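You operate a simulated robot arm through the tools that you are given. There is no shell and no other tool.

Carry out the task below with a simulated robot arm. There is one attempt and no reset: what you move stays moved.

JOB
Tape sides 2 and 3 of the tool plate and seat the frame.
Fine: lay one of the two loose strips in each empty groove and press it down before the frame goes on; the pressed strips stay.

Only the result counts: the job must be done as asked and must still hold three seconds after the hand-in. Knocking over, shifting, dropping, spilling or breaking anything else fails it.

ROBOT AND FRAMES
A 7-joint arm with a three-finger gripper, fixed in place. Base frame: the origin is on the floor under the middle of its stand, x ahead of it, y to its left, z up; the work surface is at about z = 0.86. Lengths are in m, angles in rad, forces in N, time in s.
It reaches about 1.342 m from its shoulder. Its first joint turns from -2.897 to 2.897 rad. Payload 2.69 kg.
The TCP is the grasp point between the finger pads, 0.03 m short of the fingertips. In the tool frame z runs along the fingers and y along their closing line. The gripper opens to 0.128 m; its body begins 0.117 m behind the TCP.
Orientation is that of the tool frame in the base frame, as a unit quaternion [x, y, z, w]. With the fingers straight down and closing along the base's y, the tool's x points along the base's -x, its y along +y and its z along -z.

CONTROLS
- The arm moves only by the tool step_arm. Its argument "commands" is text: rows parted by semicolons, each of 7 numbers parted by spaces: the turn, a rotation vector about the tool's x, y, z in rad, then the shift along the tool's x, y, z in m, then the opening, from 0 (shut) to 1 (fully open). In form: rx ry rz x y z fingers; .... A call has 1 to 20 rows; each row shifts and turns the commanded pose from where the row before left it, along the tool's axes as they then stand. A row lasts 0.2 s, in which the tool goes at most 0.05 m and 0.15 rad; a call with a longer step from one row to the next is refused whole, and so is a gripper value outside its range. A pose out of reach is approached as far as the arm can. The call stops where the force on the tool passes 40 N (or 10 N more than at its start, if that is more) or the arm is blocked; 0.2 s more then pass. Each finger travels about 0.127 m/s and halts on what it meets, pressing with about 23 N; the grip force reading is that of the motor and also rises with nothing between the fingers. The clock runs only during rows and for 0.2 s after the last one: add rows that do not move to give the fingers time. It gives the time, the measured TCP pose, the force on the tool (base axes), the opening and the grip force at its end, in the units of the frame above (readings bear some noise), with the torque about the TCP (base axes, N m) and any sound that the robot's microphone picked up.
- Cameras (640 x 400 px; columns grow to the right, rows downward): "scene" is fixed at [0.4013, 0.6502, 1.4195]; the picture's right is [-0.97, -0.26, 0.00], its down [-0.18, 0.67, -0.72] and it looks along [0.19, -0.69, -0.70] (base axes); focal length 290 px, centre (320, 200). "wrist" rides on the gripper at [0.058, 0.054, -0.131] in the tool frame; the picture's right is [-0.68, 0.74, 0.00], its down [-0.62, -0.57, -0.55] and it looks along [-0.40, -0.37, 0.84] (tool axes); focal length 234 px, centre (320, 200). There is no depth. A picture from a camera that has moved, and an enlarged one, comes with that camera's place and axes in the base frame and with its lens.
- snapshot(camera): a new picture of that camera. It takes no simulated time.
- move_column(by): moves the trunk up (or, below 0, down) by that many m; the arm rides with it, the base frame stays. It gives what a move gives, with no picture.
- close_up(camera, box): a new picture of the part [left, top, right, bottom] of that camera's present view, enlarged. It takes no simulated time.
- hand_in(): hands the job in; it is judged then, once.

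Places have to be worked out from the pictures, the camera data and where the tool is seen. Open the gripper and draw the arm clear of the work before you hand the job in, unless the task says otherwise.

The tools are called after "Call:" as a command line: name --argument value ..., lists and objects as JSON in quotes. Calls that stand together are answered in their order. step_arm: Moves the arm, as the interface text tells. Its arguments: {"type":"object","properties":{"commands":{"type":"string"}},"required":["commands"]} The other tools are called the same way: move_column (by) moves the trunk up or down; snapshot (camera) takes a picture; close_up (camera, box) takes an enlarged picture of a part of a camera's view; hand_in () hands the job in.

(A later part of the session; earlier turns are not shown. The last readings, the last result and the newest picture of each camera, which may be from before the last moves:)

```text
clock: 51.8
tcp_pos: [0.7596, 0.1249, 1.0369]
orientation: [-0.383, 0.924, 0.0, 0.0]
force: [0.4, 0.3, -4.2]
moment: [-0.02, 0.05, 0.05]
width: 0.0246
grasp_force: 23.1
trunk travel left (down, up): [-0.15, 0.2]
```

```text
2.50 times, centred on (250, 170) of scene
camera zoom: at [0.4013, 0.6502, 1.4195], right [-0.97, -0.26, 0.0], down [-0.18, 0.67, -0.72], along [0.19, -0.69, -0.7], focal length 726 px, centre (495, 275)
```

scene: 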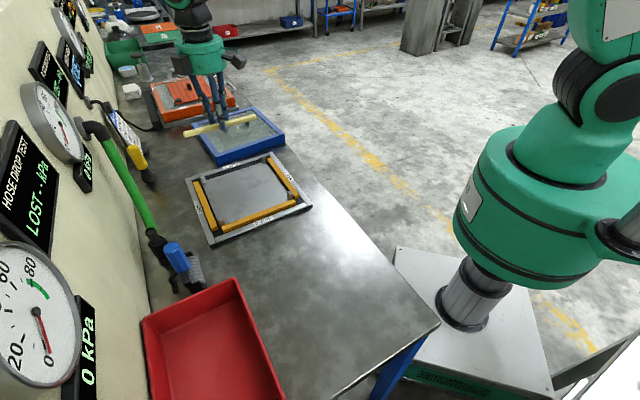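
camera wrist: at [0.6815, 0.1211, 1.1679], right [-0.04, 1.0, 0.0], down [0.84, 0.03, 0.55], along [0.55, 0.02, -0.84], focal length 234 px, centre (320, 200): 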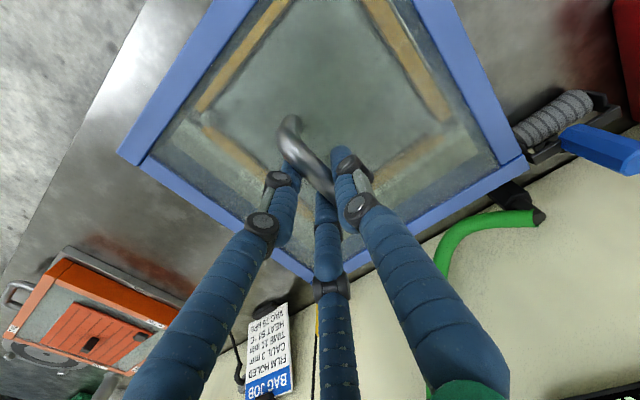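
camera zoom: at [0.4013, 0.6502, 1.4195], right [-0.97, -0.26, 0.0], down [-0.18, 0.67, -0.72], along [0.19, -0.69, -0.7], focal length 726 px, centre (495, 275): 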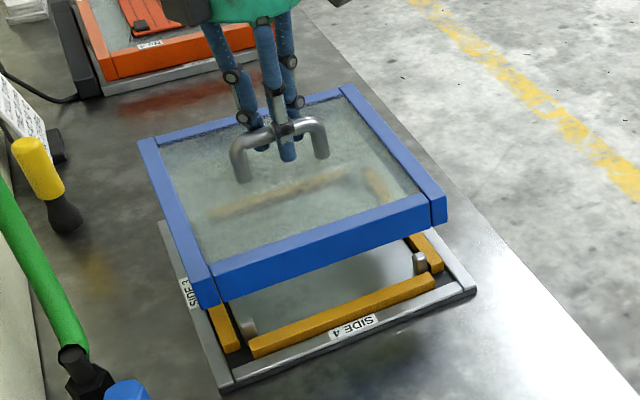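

The frame hangs level over the plate. I lower it to about 2–3 cm above the post tops and compare its edges with the plate's rims.

Call:
step_arm --commands "0 0 0 0 0 0.015 0; 0 0 0 0 0 0.015 0; 0 0 0 0 0 0.008 0; 0 0 0 0 0 0 0; 0 0 0 0 0 0 0"

Call:
snapshot --camera "wrist"

Call:
close_up --camera "scene" --box '[180, 130, 320, 250]'

Call:
close_up --camera "scene" --box '[190, 190, 254, 250]'

Call:
close_up --camera "scene" --box '[260, 165, 324, 225]'

```text
clock: 53.0
tcp_pos: [0.7603, 0.1243, 0.9992]
orientation: [-0.383, 0.924, 0.001, 0.0]
force: [0.4, -0.2, -4.5]
moment: [-0.03, -0.04, 0.03]
width: 0.0245
grasp_force: 23.1
trunk travel left (down, up): [-0.15, 0.2]
```

```text
taken
camera wrist: at [0.6815, 0.121, 1.1295], right [-0.04, 1.0, 0.0], down [0.84, 0.04, 0.55], along [0.55, 0.02, -0.84], focal length 234 px, centre (320, 200)
```

wrist: 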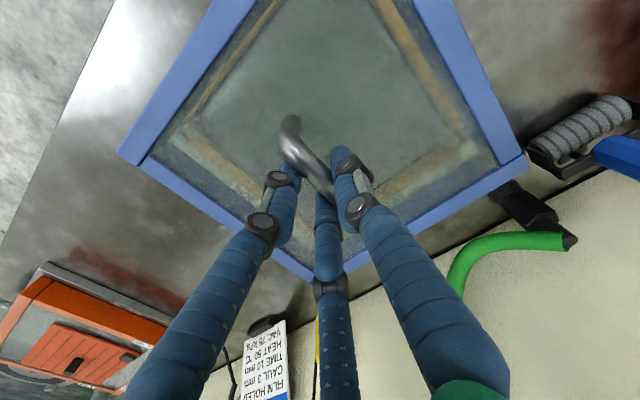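

```text
3.33 times, centred on (250, 190) of scene
camera zoom: at [0.4013, 0.6502, 1.4195], right [-0.97, -0.26, 0.0], down [-0.18, 0.67, -0.72], along [0.19, -0.69, -0.7], focal length 968 px, centre (553, 233)
```

zoom: 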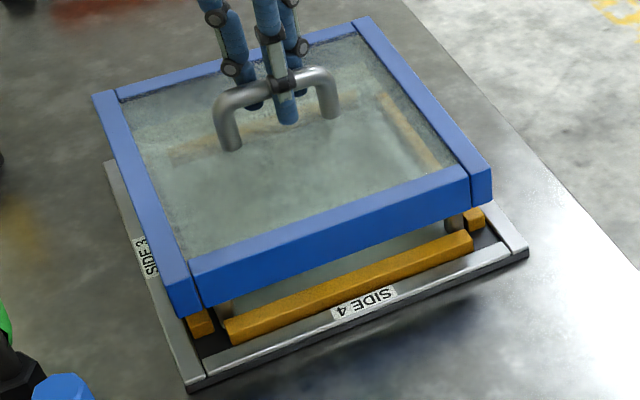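

```text
6.67 times, centred on (222, 220) of scene
camera zoom: at [0.4013, 0.6502, 1.4195], right [-0.97, -0.26, 0.0], down [-0.18, 0.67, -0.72], along [0.19, -0.69, -0.7], focal length 1936 px, centre (973, 67)
```

zoom: 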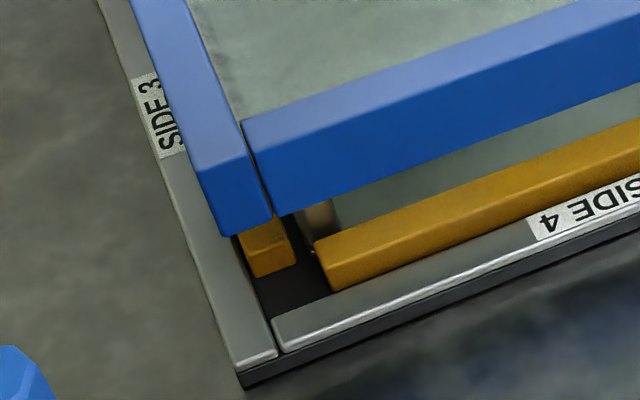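

```text
6.67 times, centred on (292, 195) of scene
camera zoom: at [0.4013, 0.6502, 1.4195], right [-0.97, -0.26, 0.0], down [-0.18, 0.67, -0.72], along [0.19, -0.69, -0.7], focal length 1936 px, centre (507, 233)
```

zoom: 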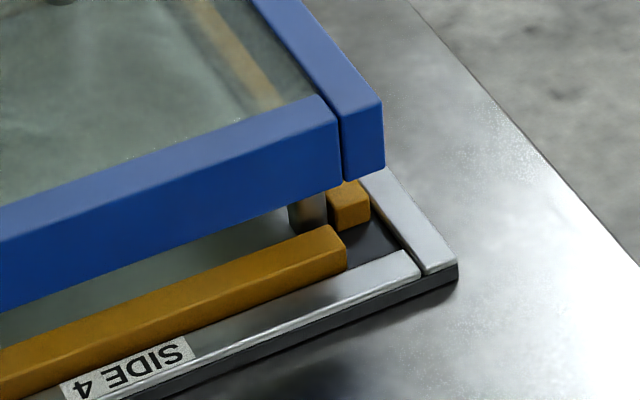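

I compare frame and plate corners at higher magnification to find the remaining offset.

Call:
close_up --camera "scene" --box '[202, 212, 234, 252]'

Call:
close_up --camera "scene" --box '[288, 180, 320, 210]'

Call:
close_up --camera "scene" --box '[186, 150, 218, 190]'

Call:
close_up --camera "wrist" --box '[120, 90, 320, 290]'

Call:
close_up --camera "wrist" --box '[360, 0, 560, 200]'

```text
10.00 times, centred on (218, 232) of scene
camera zoom: at [0.4013, 0.6502, 1.4195], right [-0.97, -0.26, 0.0], down [-0.18, 0.67, -0.72], along [0.19, -0.69, -0.7], focal length 2904 px, centre (1340, -120)
```

zoom: 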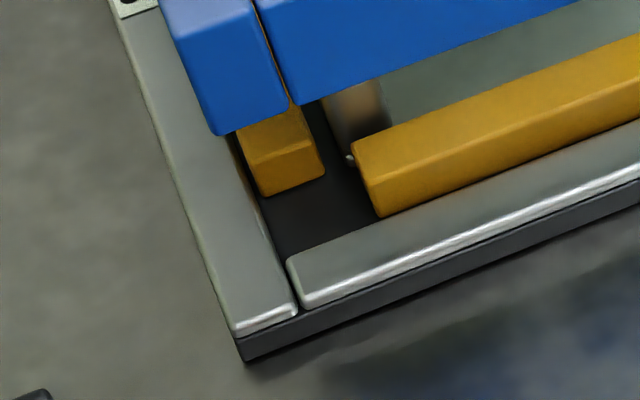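

```text
13.33 times, centred on (304, 195) of scene
camera zoom: at [0.4013, 0.6502, 1.4195], right [-0.97, -0.26, 0.0], down [-0.18, 0.67, -0.72], along [0.19, -0.69, -0.7], focal length 3873 px, centre (533, 267)
```

zoom: 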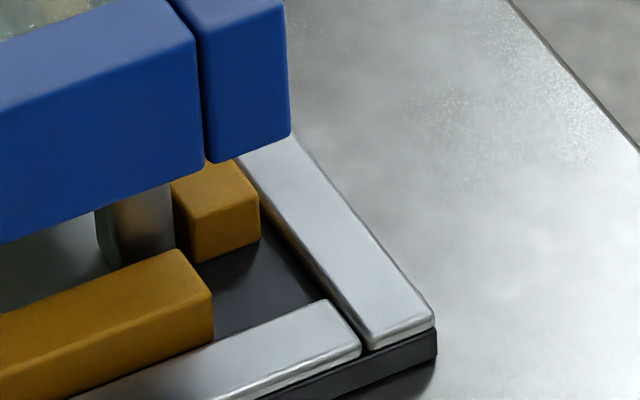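

```text
10.00 times, centred on (202, 170) of scene
camera zoom: at [0.4013, 0.6502, 1.4195], right [-0.97, -0.26, 0.0], down [-0.18, 0.67, -0.72], along [0.19, -0.69, -0.7], focal length 2904 px, centre (1500, 500)
```

zoom: 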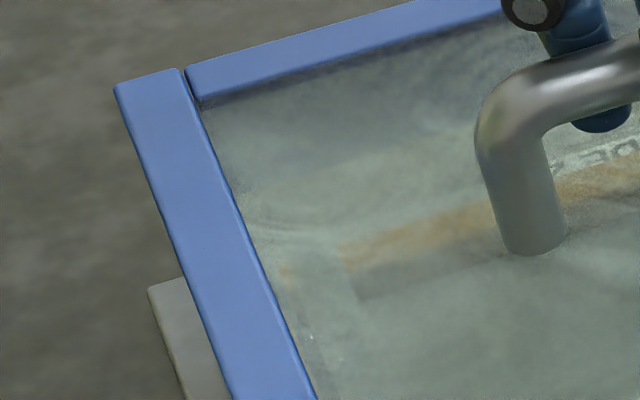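

```text
2.00 times, centred on (220, 190) of wrist
camera zoom: at [0.6815, 0.121, 1.1295], right [-0.04, 1.0, 0.0], down [0.84, 0.04, 0.55], along [0.55, 0.02, -0.84], focal length 468 px, centre (520, 220)
```

zoom: 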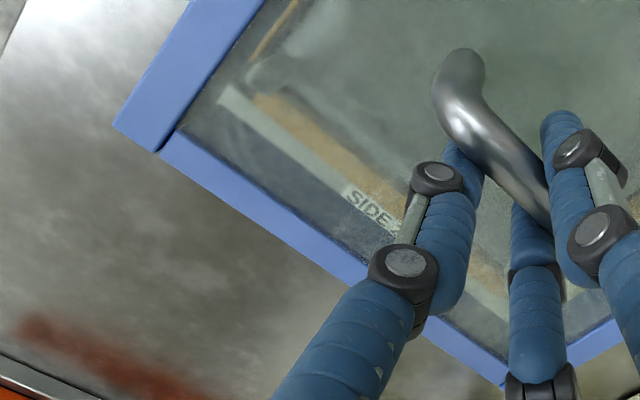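

```text
2.00 times, centred on (460, 100) of wrist
camera zoom: at [0.6815, 0.121, 1.1295], right [-0.04, 1.0, 0.0], down [0.84, 0.04, 0.55], along [0.55, 0.02, -0.84], focal length 468 px, centre (40, 400)
```

zoom: 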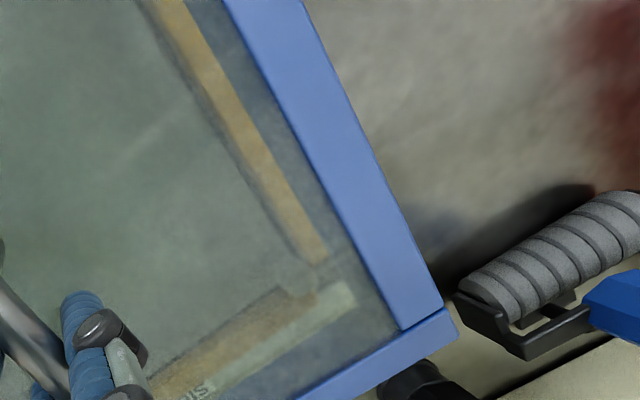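

Scene and wrist estimates both put the frame 1–3 mm too far in +e1 and +e2. I shift it by (-1.8, -2) mm and lower to just above the post tops to re-measure with less parallax.

Call:
step_arm --commands "0 0 0 0.002 0.0018 0.006 0; 0 0 0 0 0 0.006 0; 0 0 0 0 0 0.004 0; 0 0 0 0 0 0 0; 0 0 0 0 0 0 0"

Call:
close_up --camera "scene" --box '[202, 212, 234, 252]'

Call:
close_up --camera "scene" --box '[288, 180, 320, 210]'

Call:
close_up --camera "scene" --box '[186, 150, 218, 190]'

Call:
close_up --camera "scene" --box '[250, 130, 300, 180]'

```text
clock: 54.2
tcp_pos: [0.7584, 0.1245, 0.9828]
orientation: [-0.383, 0.924, 0.0, 0.0]
force: [-0.1, -0.3, -5.0]
moment: [-0.04, 0.03, -0.01]
width: 0.0247
grasp_force: 23.1
trunk travel left (down, up): [-0.15, 0.2]
```

```text
10.00 times, centred on (218, 232) of scene
camera zoom: at [0.4013, 0.6502, 1.4195], right [-0.97, -0.26, 0.0], down [-0.18, 0.67, -0.72], along [0.19, -0.69, -0.7], focal length 2904 px, centre (1340, -120)
```

zoom: 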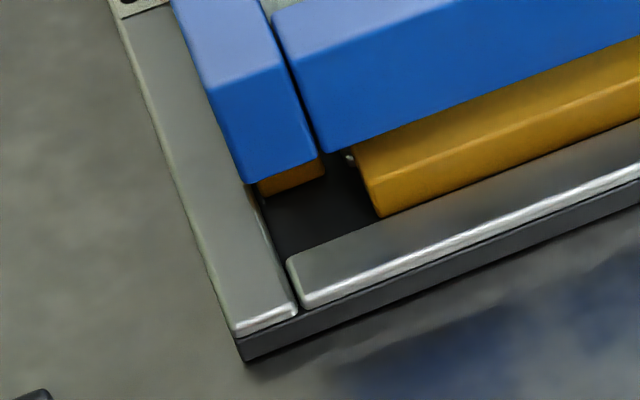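

```text
13.33 times, centred on (304, 195) of scene
camera zoom: at [0.4013, 0.6502, 1.4195], right [-0.97, -0.26, 0.0], down [-0.18, 0.67, -0.72], along [0.19, -0.69, -0.7], focal length 3873 px, centre (533, 267)
```

zoom: 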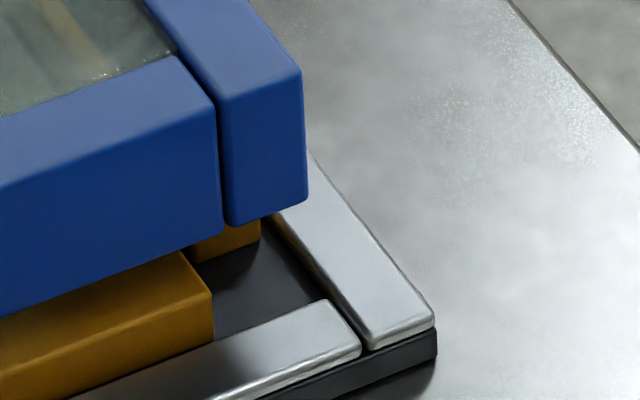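

```text
10.00 times, centred on (202, 170) of scene
camera zoom: at [0.4013, 0.6502, 1.4195], right [-0.97, -0.26, 0.0], down [-0.18, 0.67, -0.72], along [0.19, -0.69, -0.7], focal length 2904 px, centre (1500, 500)
```

zoom: 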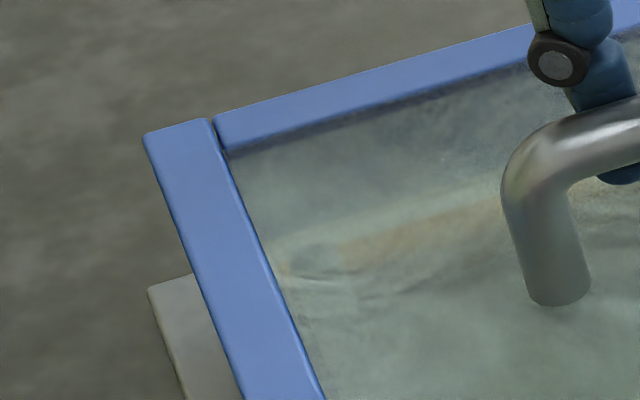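

```text
8.00 times, centred on (275, 155) of scene
camera zoom: at [0.4013, 0.6502, 1.4195], right [-0.97, -0.26, 0.0], down [-0.18, 0.67, -0.72], along [0.19, -0.69, -0.7], focal length 2324 px, centre (680, 560)
```

zoom: 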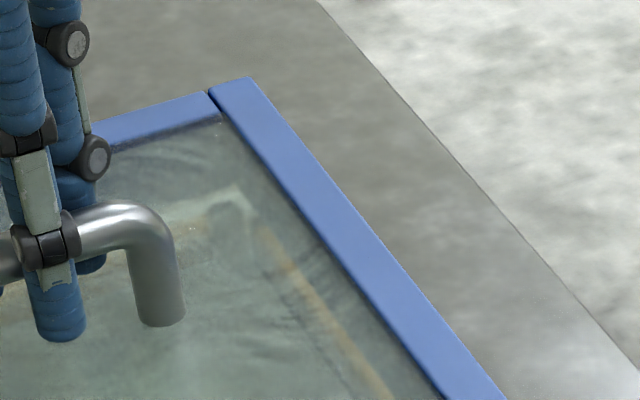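

Remaining offset: about +2 mm in e2, about 0 in e1, and the angle is aligned. I shift 2 mm and lower gently toward the post tops, watching the force.

Call:
step_arm --commands "0 0 0 0.002 0 0 0; 0 0 0 0 0 0.003 0; 0 0 0 0 0 0.002 0; 0 0 0 0 0 0.001 0; 0 0 0 0 0 0 0"

Call:
close_up --camera "scene" --box '[202, 212, 234, 252]'

Call:
close_up --camera "scene" --box '[288, 180, 320, 210]'

```text
clock: 55.4
tcp_pos: [0.7552, 0.1222, 0.9747]
orientation: [-0.382, 0.924, 0.0, 0.0]
force: [0.2, -0.2, -4.6]
moment: [0.0, 0.0, -0.02]
width: 0.0243
grasp_force: 22.5
trunk travel left (down, up): [-0.15, 0.2]
```

```text
10.00 times, centred on (218, 232) of scene
camera zoom: at [0.4013, 0.6502, 1.4195], right [-0.97, -0.26, 0.0], down [-0.18, 0.67, -0.72], along [0.19, -0.69, -0.7], focal length 2904 px, centre (1340, -120)
```

zoom: 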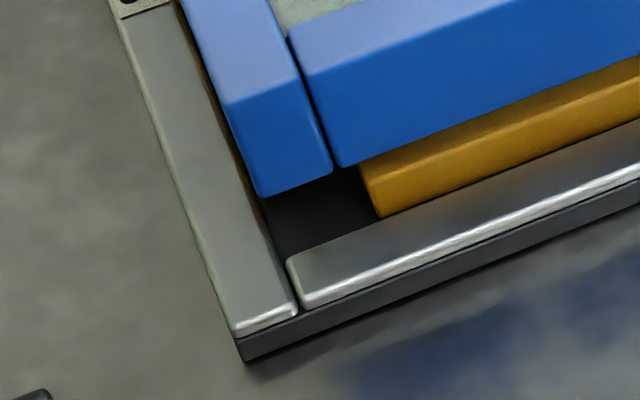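

```text
13.33 times, centred on (304, 195) of scene
camera zoom: at [0.4013, 0.6502, 1.4195], right [-0.97, -0.26, 0.0], down [-0.18, 0.67, -0.72], along [0.19, -0.69, -0.7], focal length 3873 px, centre (533, 267)
```

zoom: 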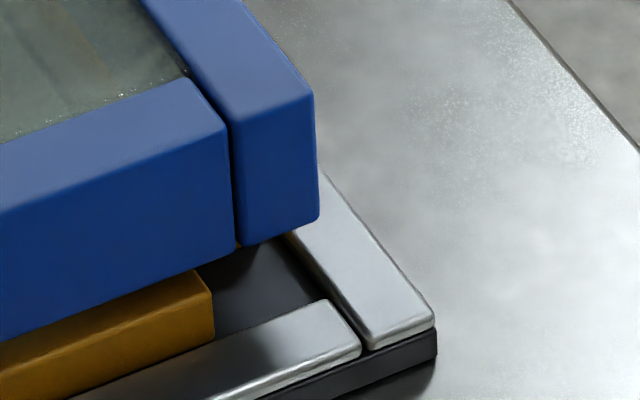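

Margins are now even, about 16–17 mm on both sides and in e1. I lower further in small steps.

Call:
step_arm --commands "0 0 0 0 0 0.002 0; 0 0 0 0 0 0.002 0; 0 0 0 0 0 0.001 0; 0 0 0 0 0 0 0"

```text
clock: 56.4
tcp_pos: [0.756, 0.1224, 0.9722]
orientation: [-0.383, 0.924, 0.0, -0.001]
force: [0.5, -1.0, -3.9]
moment: [0.01, -0.03, -0.03]
width: 0.0248
grasp_force: 23.2
trunk travel left (down, up): [-0.15, 0.2]
```

Still free. I continue down in 1–2 mm steps.

Call:
step_arm --commands "0 0 0 0 0 0.002 0; 0 0 0 0 0 0.002 0; 0 0 0 0 0 0.001 0; 0 0 0 0 0 0 0"

Call:
close_up --camera "scene" --box '[180, 130, 320, 250]'

```text
clock: 57.4
tcp_pos: [0.7574, 0.1222, 0.9662]
orientation: [-0.383, 0.924, 0.001, 0.0]
force: [0.2, -0.1, -4.7]
moment: [0.01, -0.01, 0.0]
width: 0.0248
grasp_force: 23.7
trunk travel left (down, up): [-0.15, 0.2]
```

```text
3.33 times, centred on (250, 190) of scene
camera zoom: at [0.4013, 0.6502, 1.4195], right [-0.97, -0.26, 0.0], down [-0.18, 0.67, -0.72], along [0.19, -0.69, -0.7], focal length 968 px, centre (553, 233)
```

zoom: 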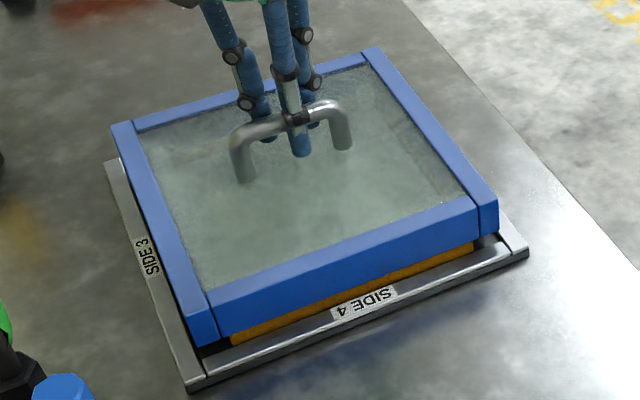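

It has passed the post tops without touching. I go on in 1 mm steps until it bears on the beads.

Call:
step_arm --commands "0 0 0 0 0 0.001 0; 0 0 0 0 0 0.001 0; 0 0 0 0 0 0.001 0; 0 0 0 0 0 0 0"

```text
clock: 58.4
tcp_pos: [0.7568, 0.1222, 0.9666]
orientation: [-0.383, 0.924, 0.0, 0.002]
force: [-1.3, -2.9, 21.7]
moment: [-0.14, 0.27, 0.0]
width: 0.0247
grasp_force: 23.4
trunk travel left (down, up): [-0.15, 0.2]
```

Contact at TCP z≈0.966, with 22 N up. I check whether it sits on the beads all round.

Call:
close_up --camera "scene" --box '[202, 212, 234, 252]'

Call:
close_up --camera "scene" --box '[288, 180, 320, 210]'

Call:
close_up --camera "scene" --box '[225, 185, 305, 245]'

Call:
snapshot --camera "wrist"

```text
10.00 times, centred on (218, 232) of scene
camera zoom: at [0.4013, 0.6502, 1.4195], right [-0.97, -0.26, 0.0], down [-0.18, 0.67, -0.72], along [0.19, -0.69, -0.7], focal length 2904 px, centre (1340, -120)
```

zoom: 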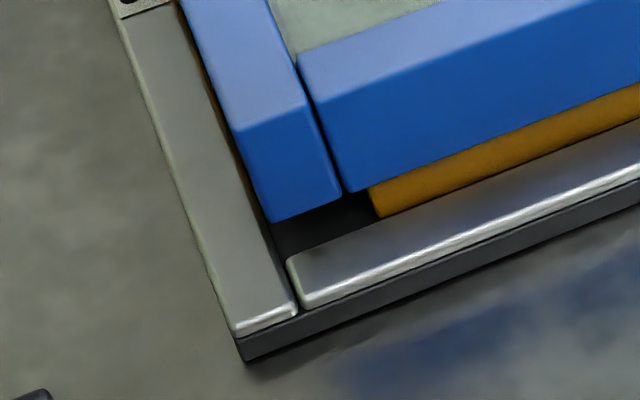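

```text
13.33 times, centred on (304, 195) of scene
camera zoom: at [0.4013, 0.6502, 1.4195], right [-0.97, -0.26, 0.0], down [-0.18, 0.67, -0.72], along [0.19, -0.69, -0.7], focal length 3873 px, centre (533, 267)
```

zoom: 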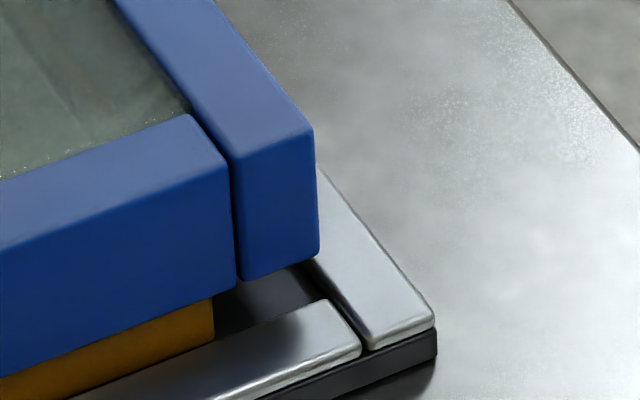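

```text
6.67 times, centred on (265, 215) of scene
camera zoom: at [0.4013, 0.6502, 1.4195], right [-0.97, -0.26, 0.0], down [-0.18, 0.67, -0.72], along [0.19, -0.69, -0.7], focal length 1936 px, centre (687, 100)
```

zoom: 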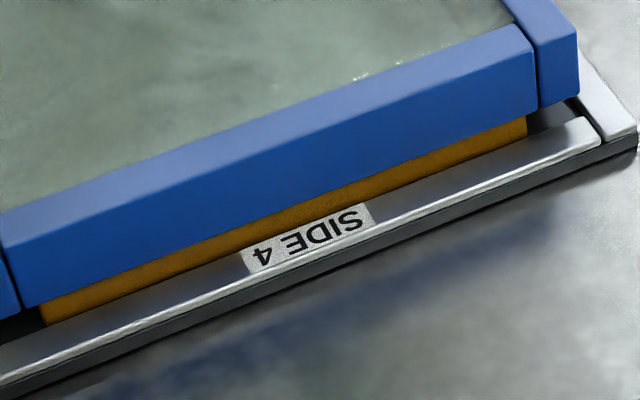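

```text
taken
camera wrist: at [0.6773, 0.119, 1.0965], right [-0.04, 1.0, 0.0], down [0.83, 0.03, 0.55], along [0.55, 0.02, -0.83], focal length 234 px, centre (320, 200)
```

wrist: 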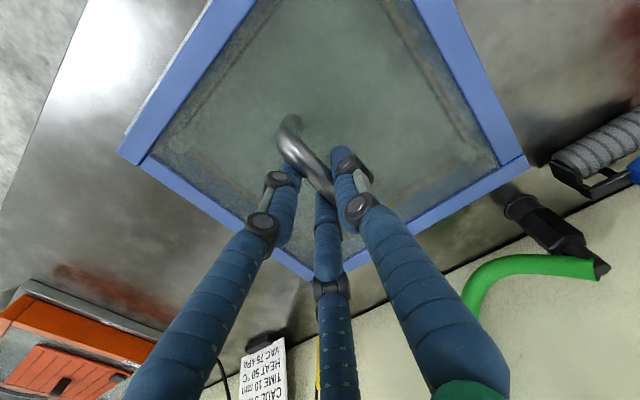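

The frame bears centrally on the beads (small moments), with even margins to the rims. I press it a little more through the handle to seat it.

Call:
step_arm --commands "0 0 0 0 0 0.001 0; 0 0 0 0 0 0.001 0; 0 0 0 0 0 0 0"

```text
clock: 59.2
tcp_pos: [0.756, 0.1237, 0.9626]
orientation: [-0.383, 0.924, -0.001, 0.001]
force: [6.8, -3.1, 21.8]
moment: [0.09, 0.03, -0.02]
width: 0.0247
grasp_force: 23.2
trunk travel left (down, up): [-0.15, 0.2]
```

The TCP went down about 3–4 mm at the same force, so something gave. I look closely at what moved.

Call:
close_up --camera "scene" --box '[202, 212, 234, 252]'

Call:
close_up --camera "scene" --box '[288, 180, 320, 210]'

Call:
close_up --camera "scene" --box '[180, 130, 320, 250]'

Call:
snapshot --camera "wrist"

```text
10.00 times, centred on (218, 232) of scene
camera zoom: at [0.4013, 0.6502, 1.4195], right [-0.97, -0.26, 0.0], down [-0.18, 0.67, -0.72], along [0.19, -0.69, -0.7], focal length 2904 px, centre (1340, -120)
```

zoom: 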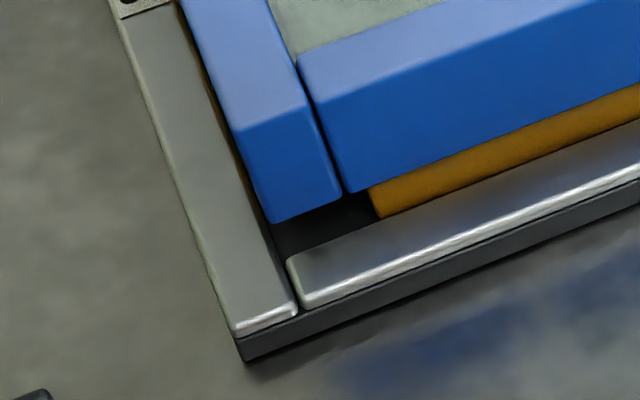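

```text
13.33 times, centred on (304, 195) of scene
camera zoom: at [0.4013, 0.6502, 1.4195], right [-0.97, -0.26, 0.0], down [-0.18, 0.67, -0.72], along [0.19, -0.69, -0.7], focal length 3873 px, centre (533, 267)
```

zoom: 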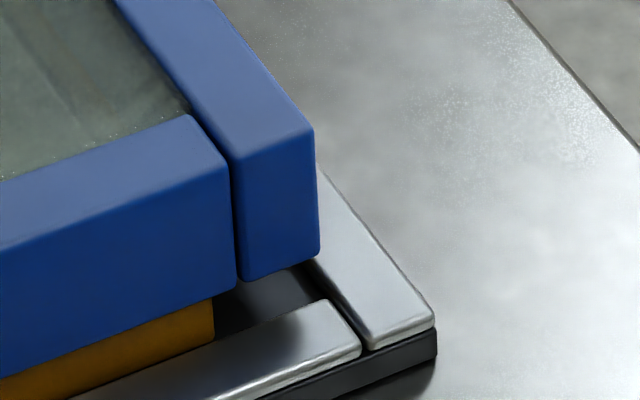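

```text
3.33 times, centred on (250, 190) of scene
camera zoom: at [0.4013, 0.6502, 1.4195], right [-0.97, -0.26, 0.0], down [-0.18, 0.67, -0.72], along [0.19, -0.69, -0.7], focal length 968 px, centre (553, 233)
```

zoom: 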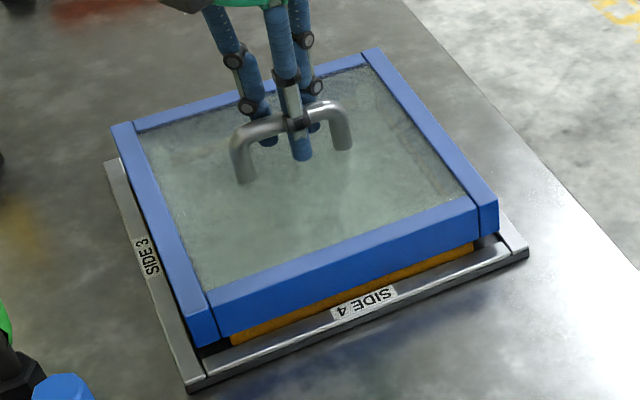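

```text
taken
camera wrist: at [0.6774, 0.1191, 1.0931], right [-0.04, 1.0, 0.0], down [0.83, 0.03, 0.55], along [0.55, 0.02, -0.83], focal length 234 px, centre (320, 200)
```

wrist: 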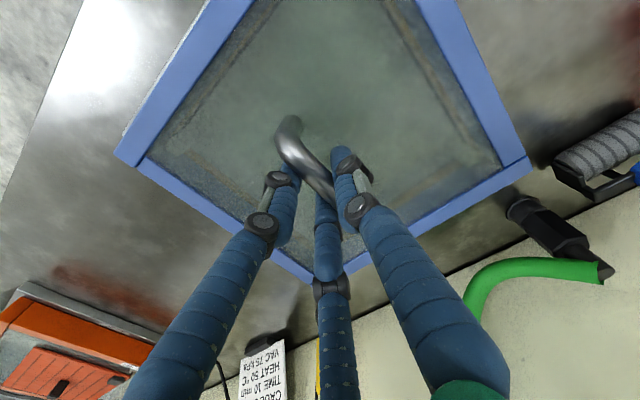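

The frame itself did not move; the fingers slid down the handle a few millimetres. I relieve the push, let go of the handle, and rise to inspect the seating from other angles.

Call:
step_arm --commands "0 0 0 0 0 -0.001 0; 0 0 0 0 0 -0.001 0; 0 0 0 0 0 -0.0005 0; 0 0 0 0 0 0 0"

```text
clock: 60.2
tcp_pos: [0.7544, 0.1222, 0.9628]
orientation: [-0.383, 0.924, 0.0, -0.003]
force: [4.8, -0.6, -2.1]
moment: [0.33, -0.39, 0.05]
width: 0.0245
grasp_force: 22.9
trunk travel left (down, up): [-0.15, 0.2]
```

The vertical load is gone. I open the fingers to release the handle, then rise straight up.

Call:
step_arm --commands "0 0 0 0 0 0 0.2; 0 0 0 0 0 0 0.3; 0 0 0 0 0 0 0.4; 0 0 0 0 0 0 0.5; 0 0 0 0 0 0 0.5; 0 0 0 0 0 -0.02 0.5; 0 0 0 0 0 -0.03 0.5; 0 0 0 0 0 -0.04 0.5; 0 0 0 0 0 -0.04 0.5; 0 0 0 0 0 0 0.5"

Call:
snapshot --camera "wrist"

Call:
close_up --camera "scene" --box '[180, 130, 320, 250]'

Call:
close_up --camera "scene" --box '[202, 212, 234, 252]'

Call:
close_up --camera "scene" --box '[288, 180, 320, 210]'

```text
clock: 62.4
tcp_pos: [0.7565, 0.1229, 1.0942]
orientation: [-0.383, 0.924, 0.0, -0.001]
force: [-0.7, 0.3, 0.3]
moment: [-0.01, -0.05, 0.0]
width: 0.0636
grasp_force: 0.0
trunk travel left (down, up): [-0.15, 0.2]
```

```text
taken
camera wrist: at [0.6766, 0.1192, 1.2255], right [-0.04, 1.0, 0.0], down [0.84, 0.03, 0.55], along [0.55, 0.02, -0.84], focal length 234 px, centre (320, 200)
```

wrist: 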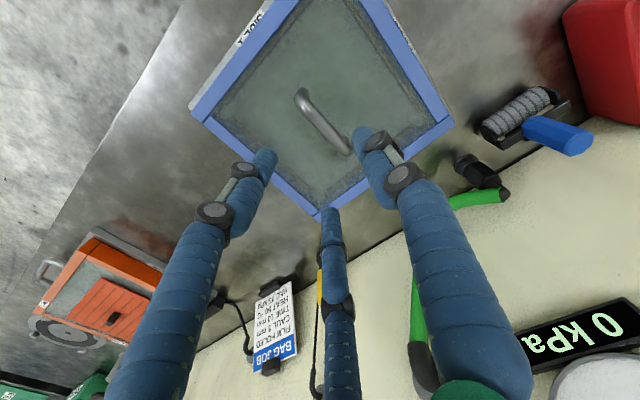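

```text
3.33 times, centred on (250, 190) of scene
camera zoom: at [0.4013, 0.6502, 1.4195], right [-0.97, -0.26, 0.0], down [-0.18, 0.67, -0.72], along [0.19, -0.69, -0.7], focal length 968 px, centre (553, 233)
```

zoom: 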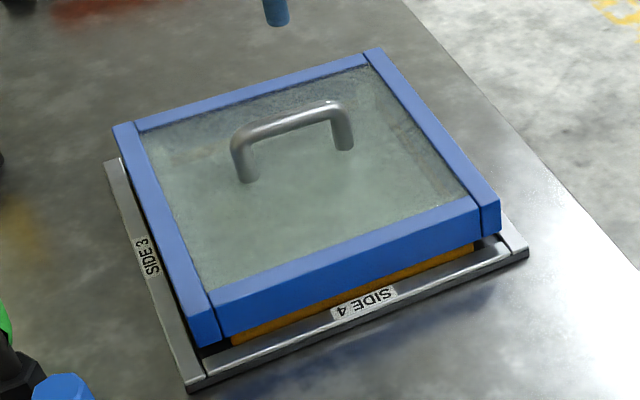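

```text
10.00 times, centred on (218, 232) of scene
camera zoom: at [0.4013, 0.6502, 1.4195], right [-0.97, -0.26, 0.0], down [-0.18, 0.67, -0.72], along [0.19, -0.69, -0.7], focal length 2904 px, centre (1340, -120)
```

zoom: 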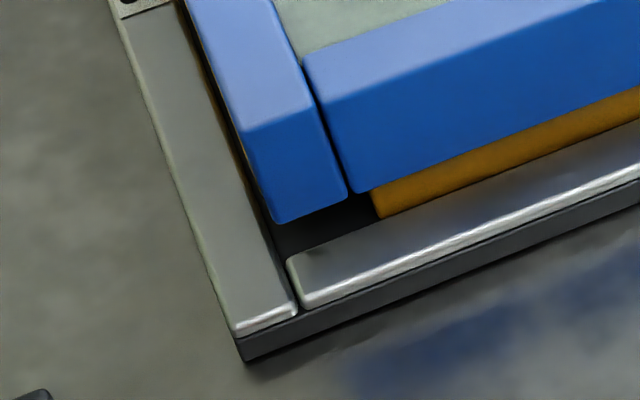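

```text
13.33 times, centred on (304, 195) of scene
camera zoom: at [0.4013, 0.6502, 1.4195], right [-0.97, -0.26, 0.0], down [-0.18, 0.67, -0.72], along [0.19, -0.69, -0.7], focal length 3873 px, centre (533, 267)
```

zoom: 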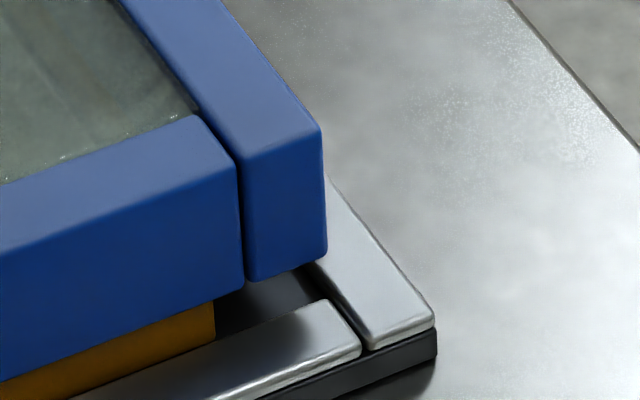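

The frame is released and rests on the plate; it settled sideways about 1.5 mm. I enlarge the wrist view along side 4 and side 1, so I can triangulate the frame's height with the scene view.

Call:
close_up --camera "wrist" --box '[380, 50, 480, 150]'

Call:
close_up --camera "wrist" --box '[340, 0, 440, 80]'

Call:
close_up --camera "wrist" --box '[180, 40, 280, 140]'

Call:
close_up --camera "scene" --box '[225, 185, 305, 245]'

```text
4.00 times, centred on (430, 100) of wrist
camera zoom: at [0.6766, 0.1192, 1.2255], right [-0.04, 1.0, 0.0], down [0.84, 0.03, 0.55], along [0.55, 0.02, -0.84], focal length 937 px, centre (-120, 600)
```

zoom: 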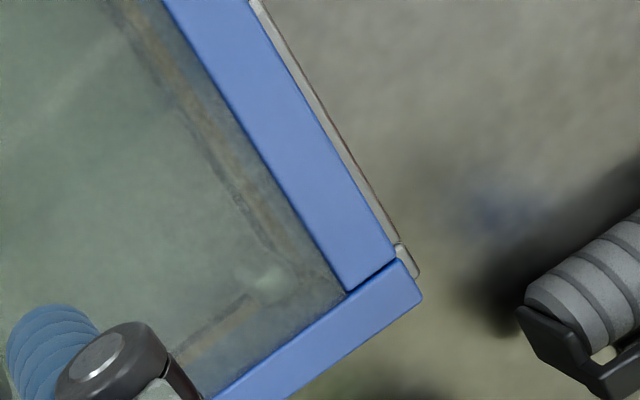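

```text
5.00 times, centred on (390, 40) of wrist
camera zoom: at [0.6766, 0.1192, 1.2255], right [-0.04, 1.0, 0.0], down [0.84, 0.03, 0.55], along [0.55, 0.02, -0.84], focal length 1171 px, centre (-30, 1000)
```

zoom: 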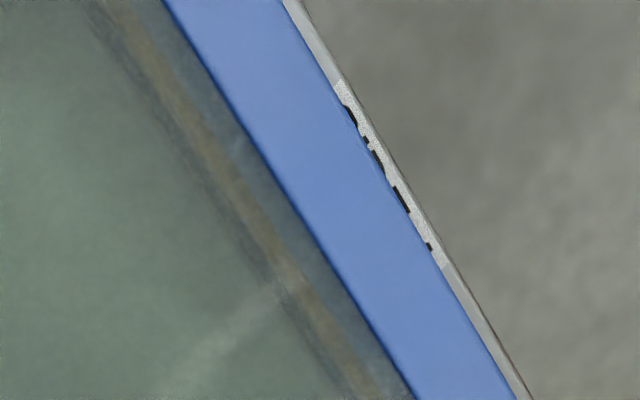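

```text
4.00 times, centred on (230, 90) of wrist
camera zoom: at [0.6766, 0.1192, 1.2255], right [-0.04, 1.0, 0.0], down [0.84, 0.03, 0.55], along [0.55, 0.02, -0.84], focal length 937 px, centre (680, 640)
```

zoom: 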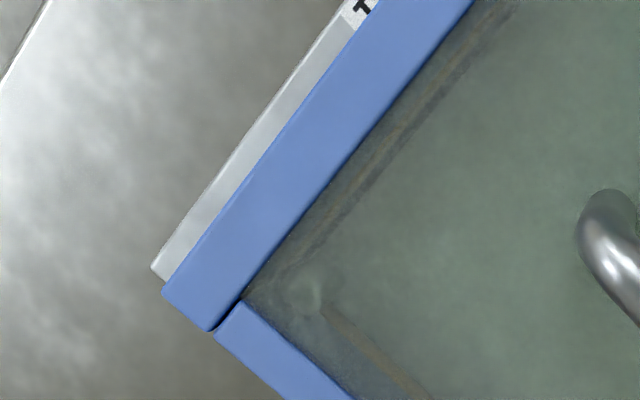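

```text
6.67 times, centred on (265, 215) of scene
camera zoom: at [0.4013, 0.6502, 1.4195], right [-0.97, -0.26, 0.0], down [-0.18, 0.67, -0.72], along [0.19, -0.69, -0.7], focal length 1936 px, centre (687, 100)
```

zoom: 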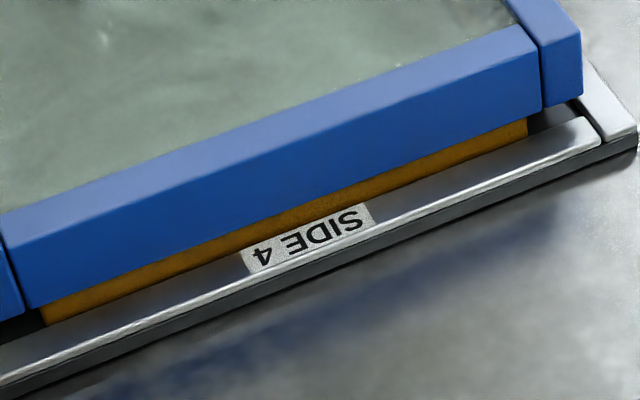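

By triangulation the frame's underside is around z≈0.885, about bead-top level. It sits roughly 4 mm too far toward side 4, with its side-2 rail close to the posts, so I'll regrip the handle, lift a few millimetres and recentre. First I locate the handle.

Call:
close_up --camera "wrist" --box '[270, 70, 390, 170]'

Call:
close_up --camera "wrist" --box '[290, 170, 390, 230]'

Call:
close_up --camera "wrist" --box '[230, 0, 330, 70]'

```text
4.00 times, centred on (330, 120) of wrist
camera zoom: at [0.6766, 0.1192, 1.2255], right [-0.04, 1.0, 0.0], down [0.84, 0.03, 0.55], along [0.55, 0.02, -0.84], focal length 937 px, centre (280, 520)
```

zoom: 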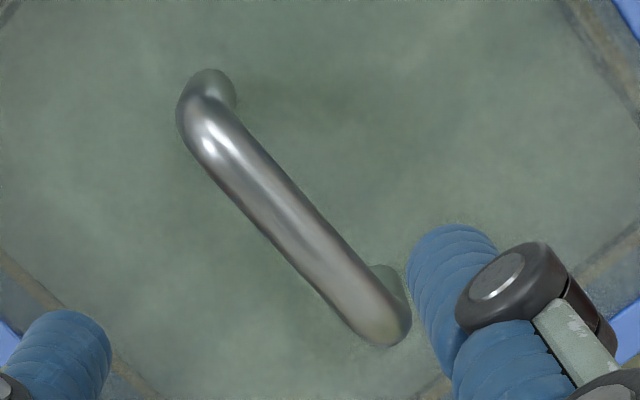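

```text
6.40 times, centred on (340, 200) of wrist
camera zoom: at [0.6766, 0.1192, 1.2255], right [-0.04, 1.0, 0.0], down [0.84, 0.03, 0.55], along [0.55, 0.02, -0.84], focal length 1499 px, centre (192, 200)
```

zoom: 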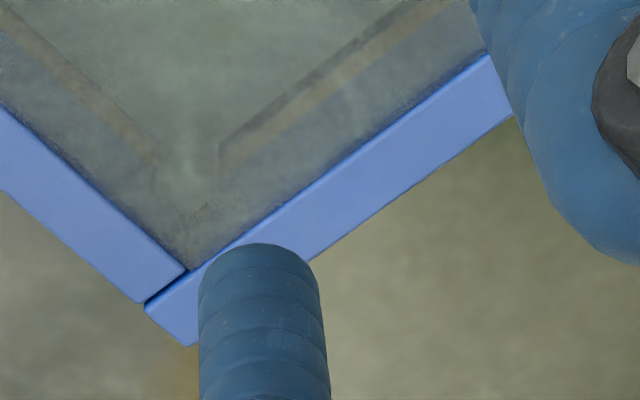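

```text
5.71 times, centred on (280, 35) of wrist
camera zoom: at [0.6766, 0.1192, 1.2255], right [-0.04, 1.0, 0.0], down [0.84, 0.03, 0.55], along [0.55, 0.02, -0.84], focal length 1338 px, centre (549, 1143)
```

zoom: 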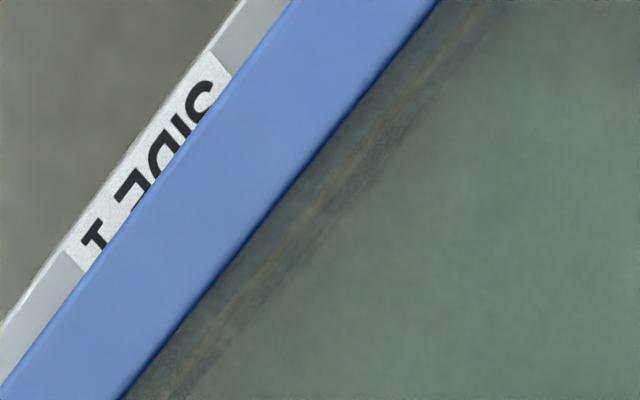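

Frame centre is off by about (-3.3, -2.3) mm in (e1, e2). I descend onto the handle again and regrip it at bar height.

Call:
step_arm --commands "0 0 0 -0.0019 0.0022 0.04 0.5; 0 0 0 0 0 0.04 0.5; 0 0 0 0 0 0.03 0.5; 0 0 0 0 0 0.014 0.5; 0 0 0 0 0 0.004 0.5; 0 0 0 0 0 0 0.5; 0 0 0 0 0 0 0.3; 0 0 0 0 0 0 0.2; 0 0 0 0 0 0 0.1; 0 0 0 0 0 0 0; 0 0 0 0 0 0 0"

Call:
snapshot --camera "wrist"

Call:
close_up --camera "scene" --box '[288, 180, 320, 210]'

```text
clock: 64.8
tcp_pos: [0.7568, 0.1238, 0.9653]
orientation: [-0.382, 0.924, -0.001, 0.0]
force: [9.8, -12.5, -0.4]
moment: [-0.09, -0.13, 0.0]
width: 0.0246
grasp_force: 22.6
trunk travel left (down, up): [-0.15, 0.2]
```

```text
taken
camera wrist: at [0.678, 0.121, 1.0965], right [-0.04, 1.0, 0.0], down [0.84, 0.03, 0.55], along [0.55, 0.02, -0.84], focal length 234 px, centre (320, 200)
```

wrist: 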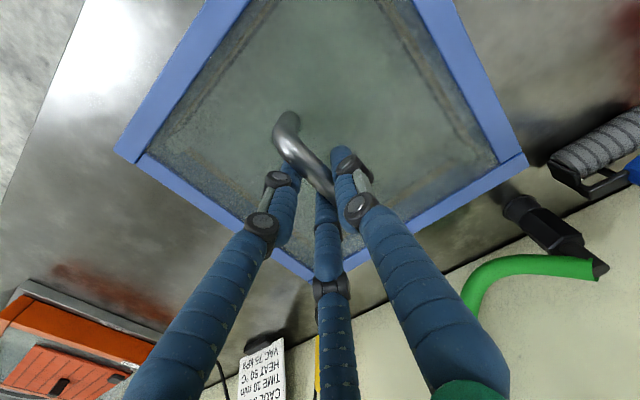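

```text
13.33 times, centred on (304, 195) of scene
camera zoom: at [0.4013, 0.6502, 1.4195], right [-0.97, -0.26, 0.0], down [-0.18, 0.67, -0.72], along [0.19, -0.69, -0.7], focal length 3873 px, centre (533, 267)
```

zoom: 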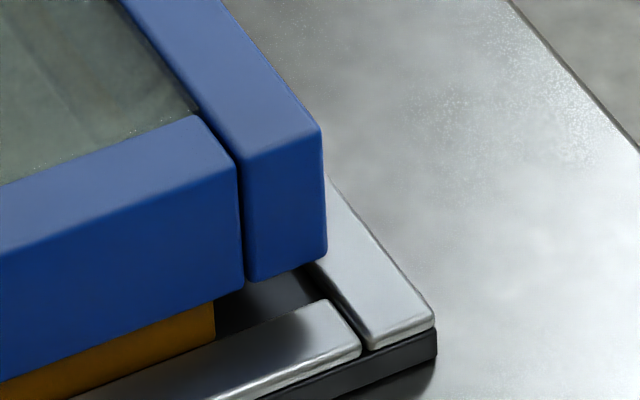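

Gripped, with about 16 N of side load along e1: the frame is blocked toward side 4, so its side-2 rail is against the posts. I relieve that with a 2 mm shift toward +e1 and lift a few millimetres.

Call:
step_arm --commands "0 0 0 0 -0.001 0 0; 0 0 0 0 -0.001 0 0; 0 0 0 0 0 0 0"

Call:
step_arm --commands "0 0 0 0 0 -0.001 0; 0 0 0 0 0 -0.001 0; 0 0 0 0 0 -0.001 0; 0 0 0 0 0 -0.001 0; 0 0 0 0 0 0 0"

Call:
close_up --camera "scene" --box '[288, 180, 320, 210]'

```text
clock: 65.6
tcp_pos: [0.7562, 0.1236, 0.9668]
orientation: [-0.383, 0.924, 0.0, 0.0]
force: [0.7, -0.7, -0.2]
moment: [0.29, -0.23, -0.02]
width: 0.0247
grasp_force: 23.2
trunk travel left (down, up): [-0.15, 0.2]
```

```text
clock: 66.8
tcp_pos: [0.7572, 0.1248, 0.9698]
orientation: [-0.383, 0.924, 0.0, 0.0]
force: [-0.1, -0.2, -4.6]
moment: [0.01, -0.02, -0.02]
width: 0.0242
grasp_force: 22.9
trunk travel left (down, up): [-0.15, 0.2]
```

```text
13.33 times, centred on (304, 195) of scene
camera zoom: at [0.4013, 0.6502, 1.4195], right [-0.97, -0.26, 0.0], down [-0.18, 0.67, -0.72], along [0.19, -0.69, -0.7], focal length 3873 px, centre (533, 267)
```

zoom: 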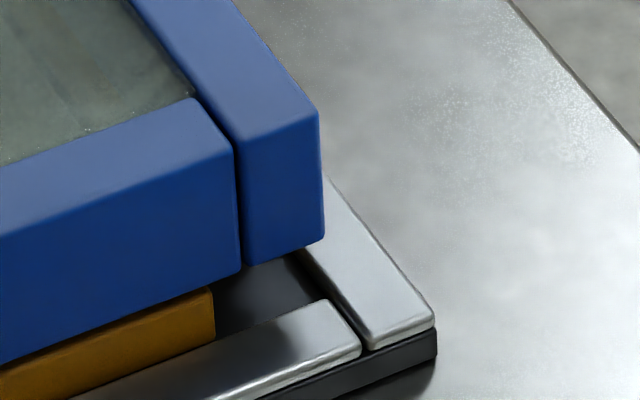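

Hanging free at 4.6 N. I measure the frame's position in the hand again before recentring.

Call:
close_up --camera "wrist" --box '[90, 120, 190, 200]'

Call:
close_up --camera "wrist" --box '[450, 120, 550, 200]'

Call:
close_up --camera "scene" --box '[202, 212, 234, 252]'

Call:
close_up --camera "scene" --box '[186, 150, 218, 190]'

```text
5.00 times, centred on (140, 160) of wrist
camera zoom: at [0.6786, 0.1206, 1.1009], right [-0.04, 1.0, 0.0], down [0.84, 0.04, 0.55], along [0.55, 0.02, -0.84], focal length 1171 px, centre (1220, 400)
```

zoom: 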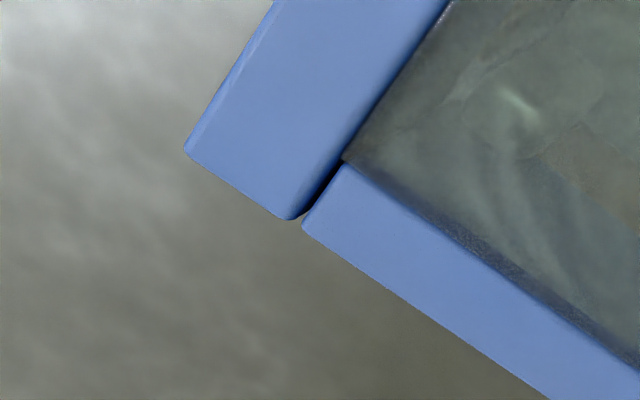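

```text
5.00 times, centred on (500, 160) of wrist
camera zoom: at [0.6786, 0.1206, 1.1009], right [-0.04, 1.0, 0.0], down [0.84, 0.04, 0.55], along [0.55, 0.02, -0.84], focal length 1171 px, centre (-580, 400)
```

zoom: 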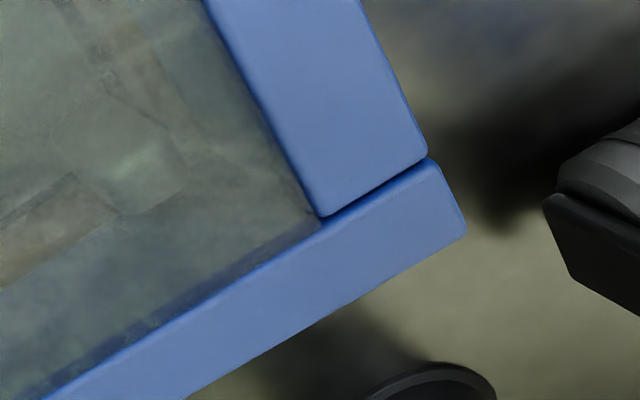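

```text
10.00 times, centred on (218, 232) of scene
camera zoom: at [0.4013, 0.6502, 1.4195], right [-0.97, -0.26, 0.0], down [-0.18, 0.67, -0.72], along [0.19, -0.69, -0.7], focal length 2904 px, centre (1340, -120)
```

zoom: 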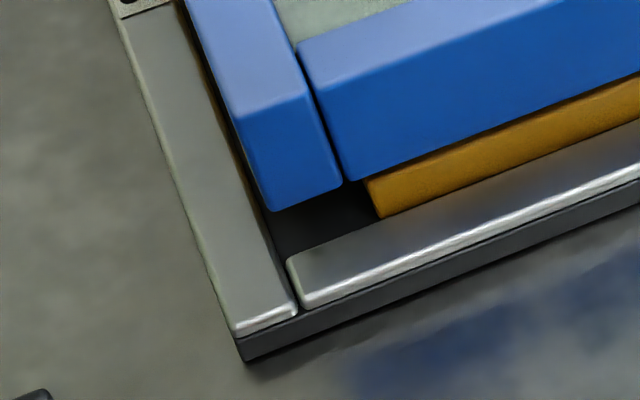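

```text
10.00 times, centred on (202, 170) of scene
camera zoom: at [0.4013, 0.6502, 1.4195], right [-0.97, -0.26, 0.0], down [-0.18, 0.67, -0.72], along [0.19, -0.69, -0.7], focal length 2904 px, centre (1500, 500)
```

zoom: 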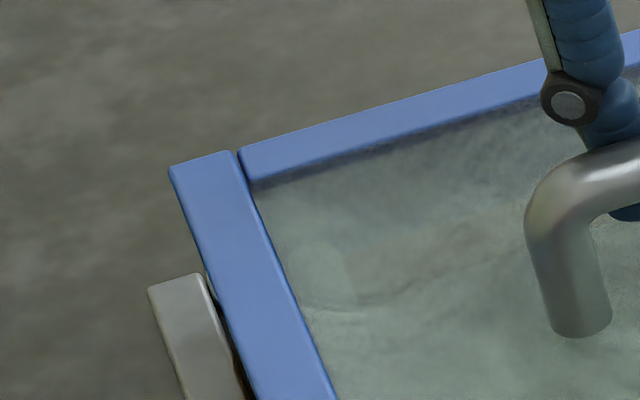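

In hand the frame's centre now reads 1–1.5 mm short of the plate centre. I shift (+1, +1.5) mm, then lower until light contact.

Call:
step_arm --commands "0 0 0 -0.0015 -0.001 0 0; 0 0 0 0 0 0.002 0; 0 0 0 0 0 0.001 0; 0 0 0 0 0 0.001 0; 0 0 0 0 0 0 0"

Call:
step_arm --commands "0 0 0 0 0 0.0005 0; 0 0 0 0 0 0.0005 0; 0 0 0 0 0 0 0"

```text
clock: 68.0
tcp_pos: [0.7589, 0.1235, 0.9668]
orientation: [-0.382, 0.924, 0.0, 0.0]
force: [-0.3, -0.1, -4.0]
moment: [0.0, 0.0, -0.02]
width: 0.0246
grasp_force: 23.1
trunk travel left (down, up): [-0.15, 0.2]
```

```text
clock: 68.8
tcp_pos: [0.7606, 0.124, 0.9652]
orientation: [-0.383, 0.924, 0.0, -0.001]
force: [-0.2, 0.8, 3.9]
moment: [-0.29, 0.33, 0.01]
width: 0.0248
grasp_force: 22.8
trunk travel left (down, up): [-0.15, 0.2]
```

Light contact (about 8 N), touching first toward side 1. I lower 1 mm more to let it bed on all sides.

Call:
step_arm --commands "0 0 0 0 0 0.0005 0; 0 0 0 0 0 0.0005 0; 0 0 0 0 0 0 0"

Call:
close_up --camera "scene" --box '[202, 212, 234, 252]'

Call:
close_up --camera "scene" --box '[288, 180, 320, 210]'

Call:
snapshot --camera "wrist"

```text
clock: 69.6
tcp_pos: [0.7605, 0.1238, 0.9647]
orientation: [-0.383, 0.924, -0.001, 0.001]
force: [0.3, 0.7, 16.2]
moment: [-0.12, 0.3, -0.03]
width: 0.0248
grasp_force: 23.1
trunk travel left (down, up): [-0.15, 0.2]
```

```text
10.00 times, centred on (218, 232) of scene
camera zoom: at [0.4013, 0.6502, 1.4195], right [-0.97, -0.26, 0.0], down [-0.18, 0.67, -0.72], along [0.19, -0.69, -0.7], focal length 2904 px, centre (1340, -120)
```

zoom: 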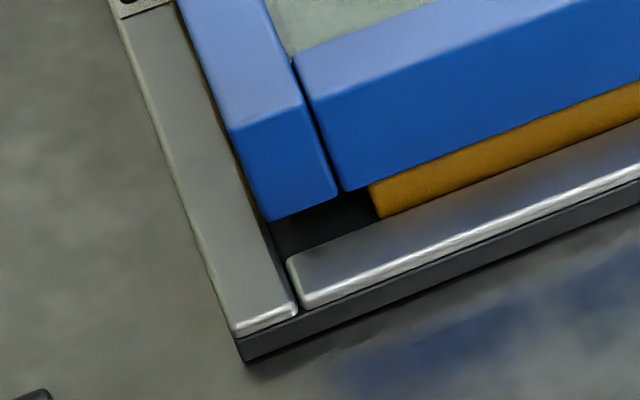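

```text
13.33 times, centred on (304, 195) of scene
camera zoom: at [0.4013, 0.6502, 1.4195], right [-0.97, -0.26, 0.0], down [-0.18, 0.67, -0.72], along [0.19, -0.69, -0.7], focal length 3873 px, centre (533, 267)
```

zoom: 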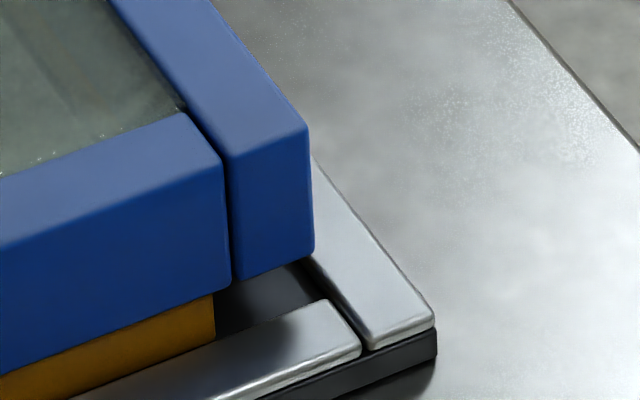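

```text
taken
camera wrist: at [0.6804, 0.1208, 1.0963], right [-0.04, 1.0, 0.0], down [0.83, 0.03, 0.55], along [0.55, 0.02, -0.83], focal length 234 px, centre (320, 200)
```

wrist: 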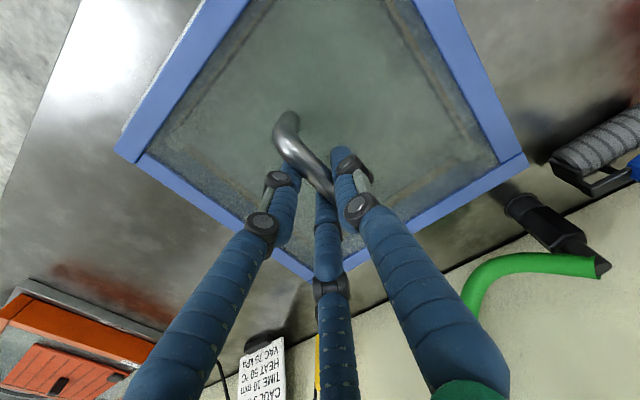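

It beds evenly now (21 N net, near-central moment), with equal margins in e2 and e1 within 1–2 mm. I relieve the push, release, and rise.

Call:
step_arm --commands "0 0 0 0 0 -0.0005 0; 0 0 0 0 0 -0.0005 0; 0 0 0 0 0 -0.0005 0; 0 0 0 0 0 0 0"

```text
clock: 70.6
tcp_pos: [0.7593, 0.1238, 0.9659]
orientation: [-0.383, 0.924, 0.0, -0.001]
force: [7.2, -0.8, 5.9]
moment: [0.3, -0.35, 0.0]
width: 0.0245
grasp_force: 23.0
trunk travel left (down, up): [-0.15, 0.2]
```

A small side load (7 N along +x) remains; I move 0.8 mm that way to null it before opening, so the frame won't jump.

Call:
step_arm --commands "0 0 0 -0.0003 -0.0003 0 0; 0 0 0 -0.0003 -0.0003 0 0; 0 0 0 0 0 0 0"

```text
clock: 71.4
tcp_pos: [0.7602, 0.1248, 0.9667]
orientation: [-0.383, 0.924, 0.0, -0.001]
force: [-0.8, 1.5, 5.7]
moment: [0.11, -0.05, -0.02]
width: 0.0245
grasp_force: 22.9
trunk travel left (down, up): [-0.15, 0.2]
```

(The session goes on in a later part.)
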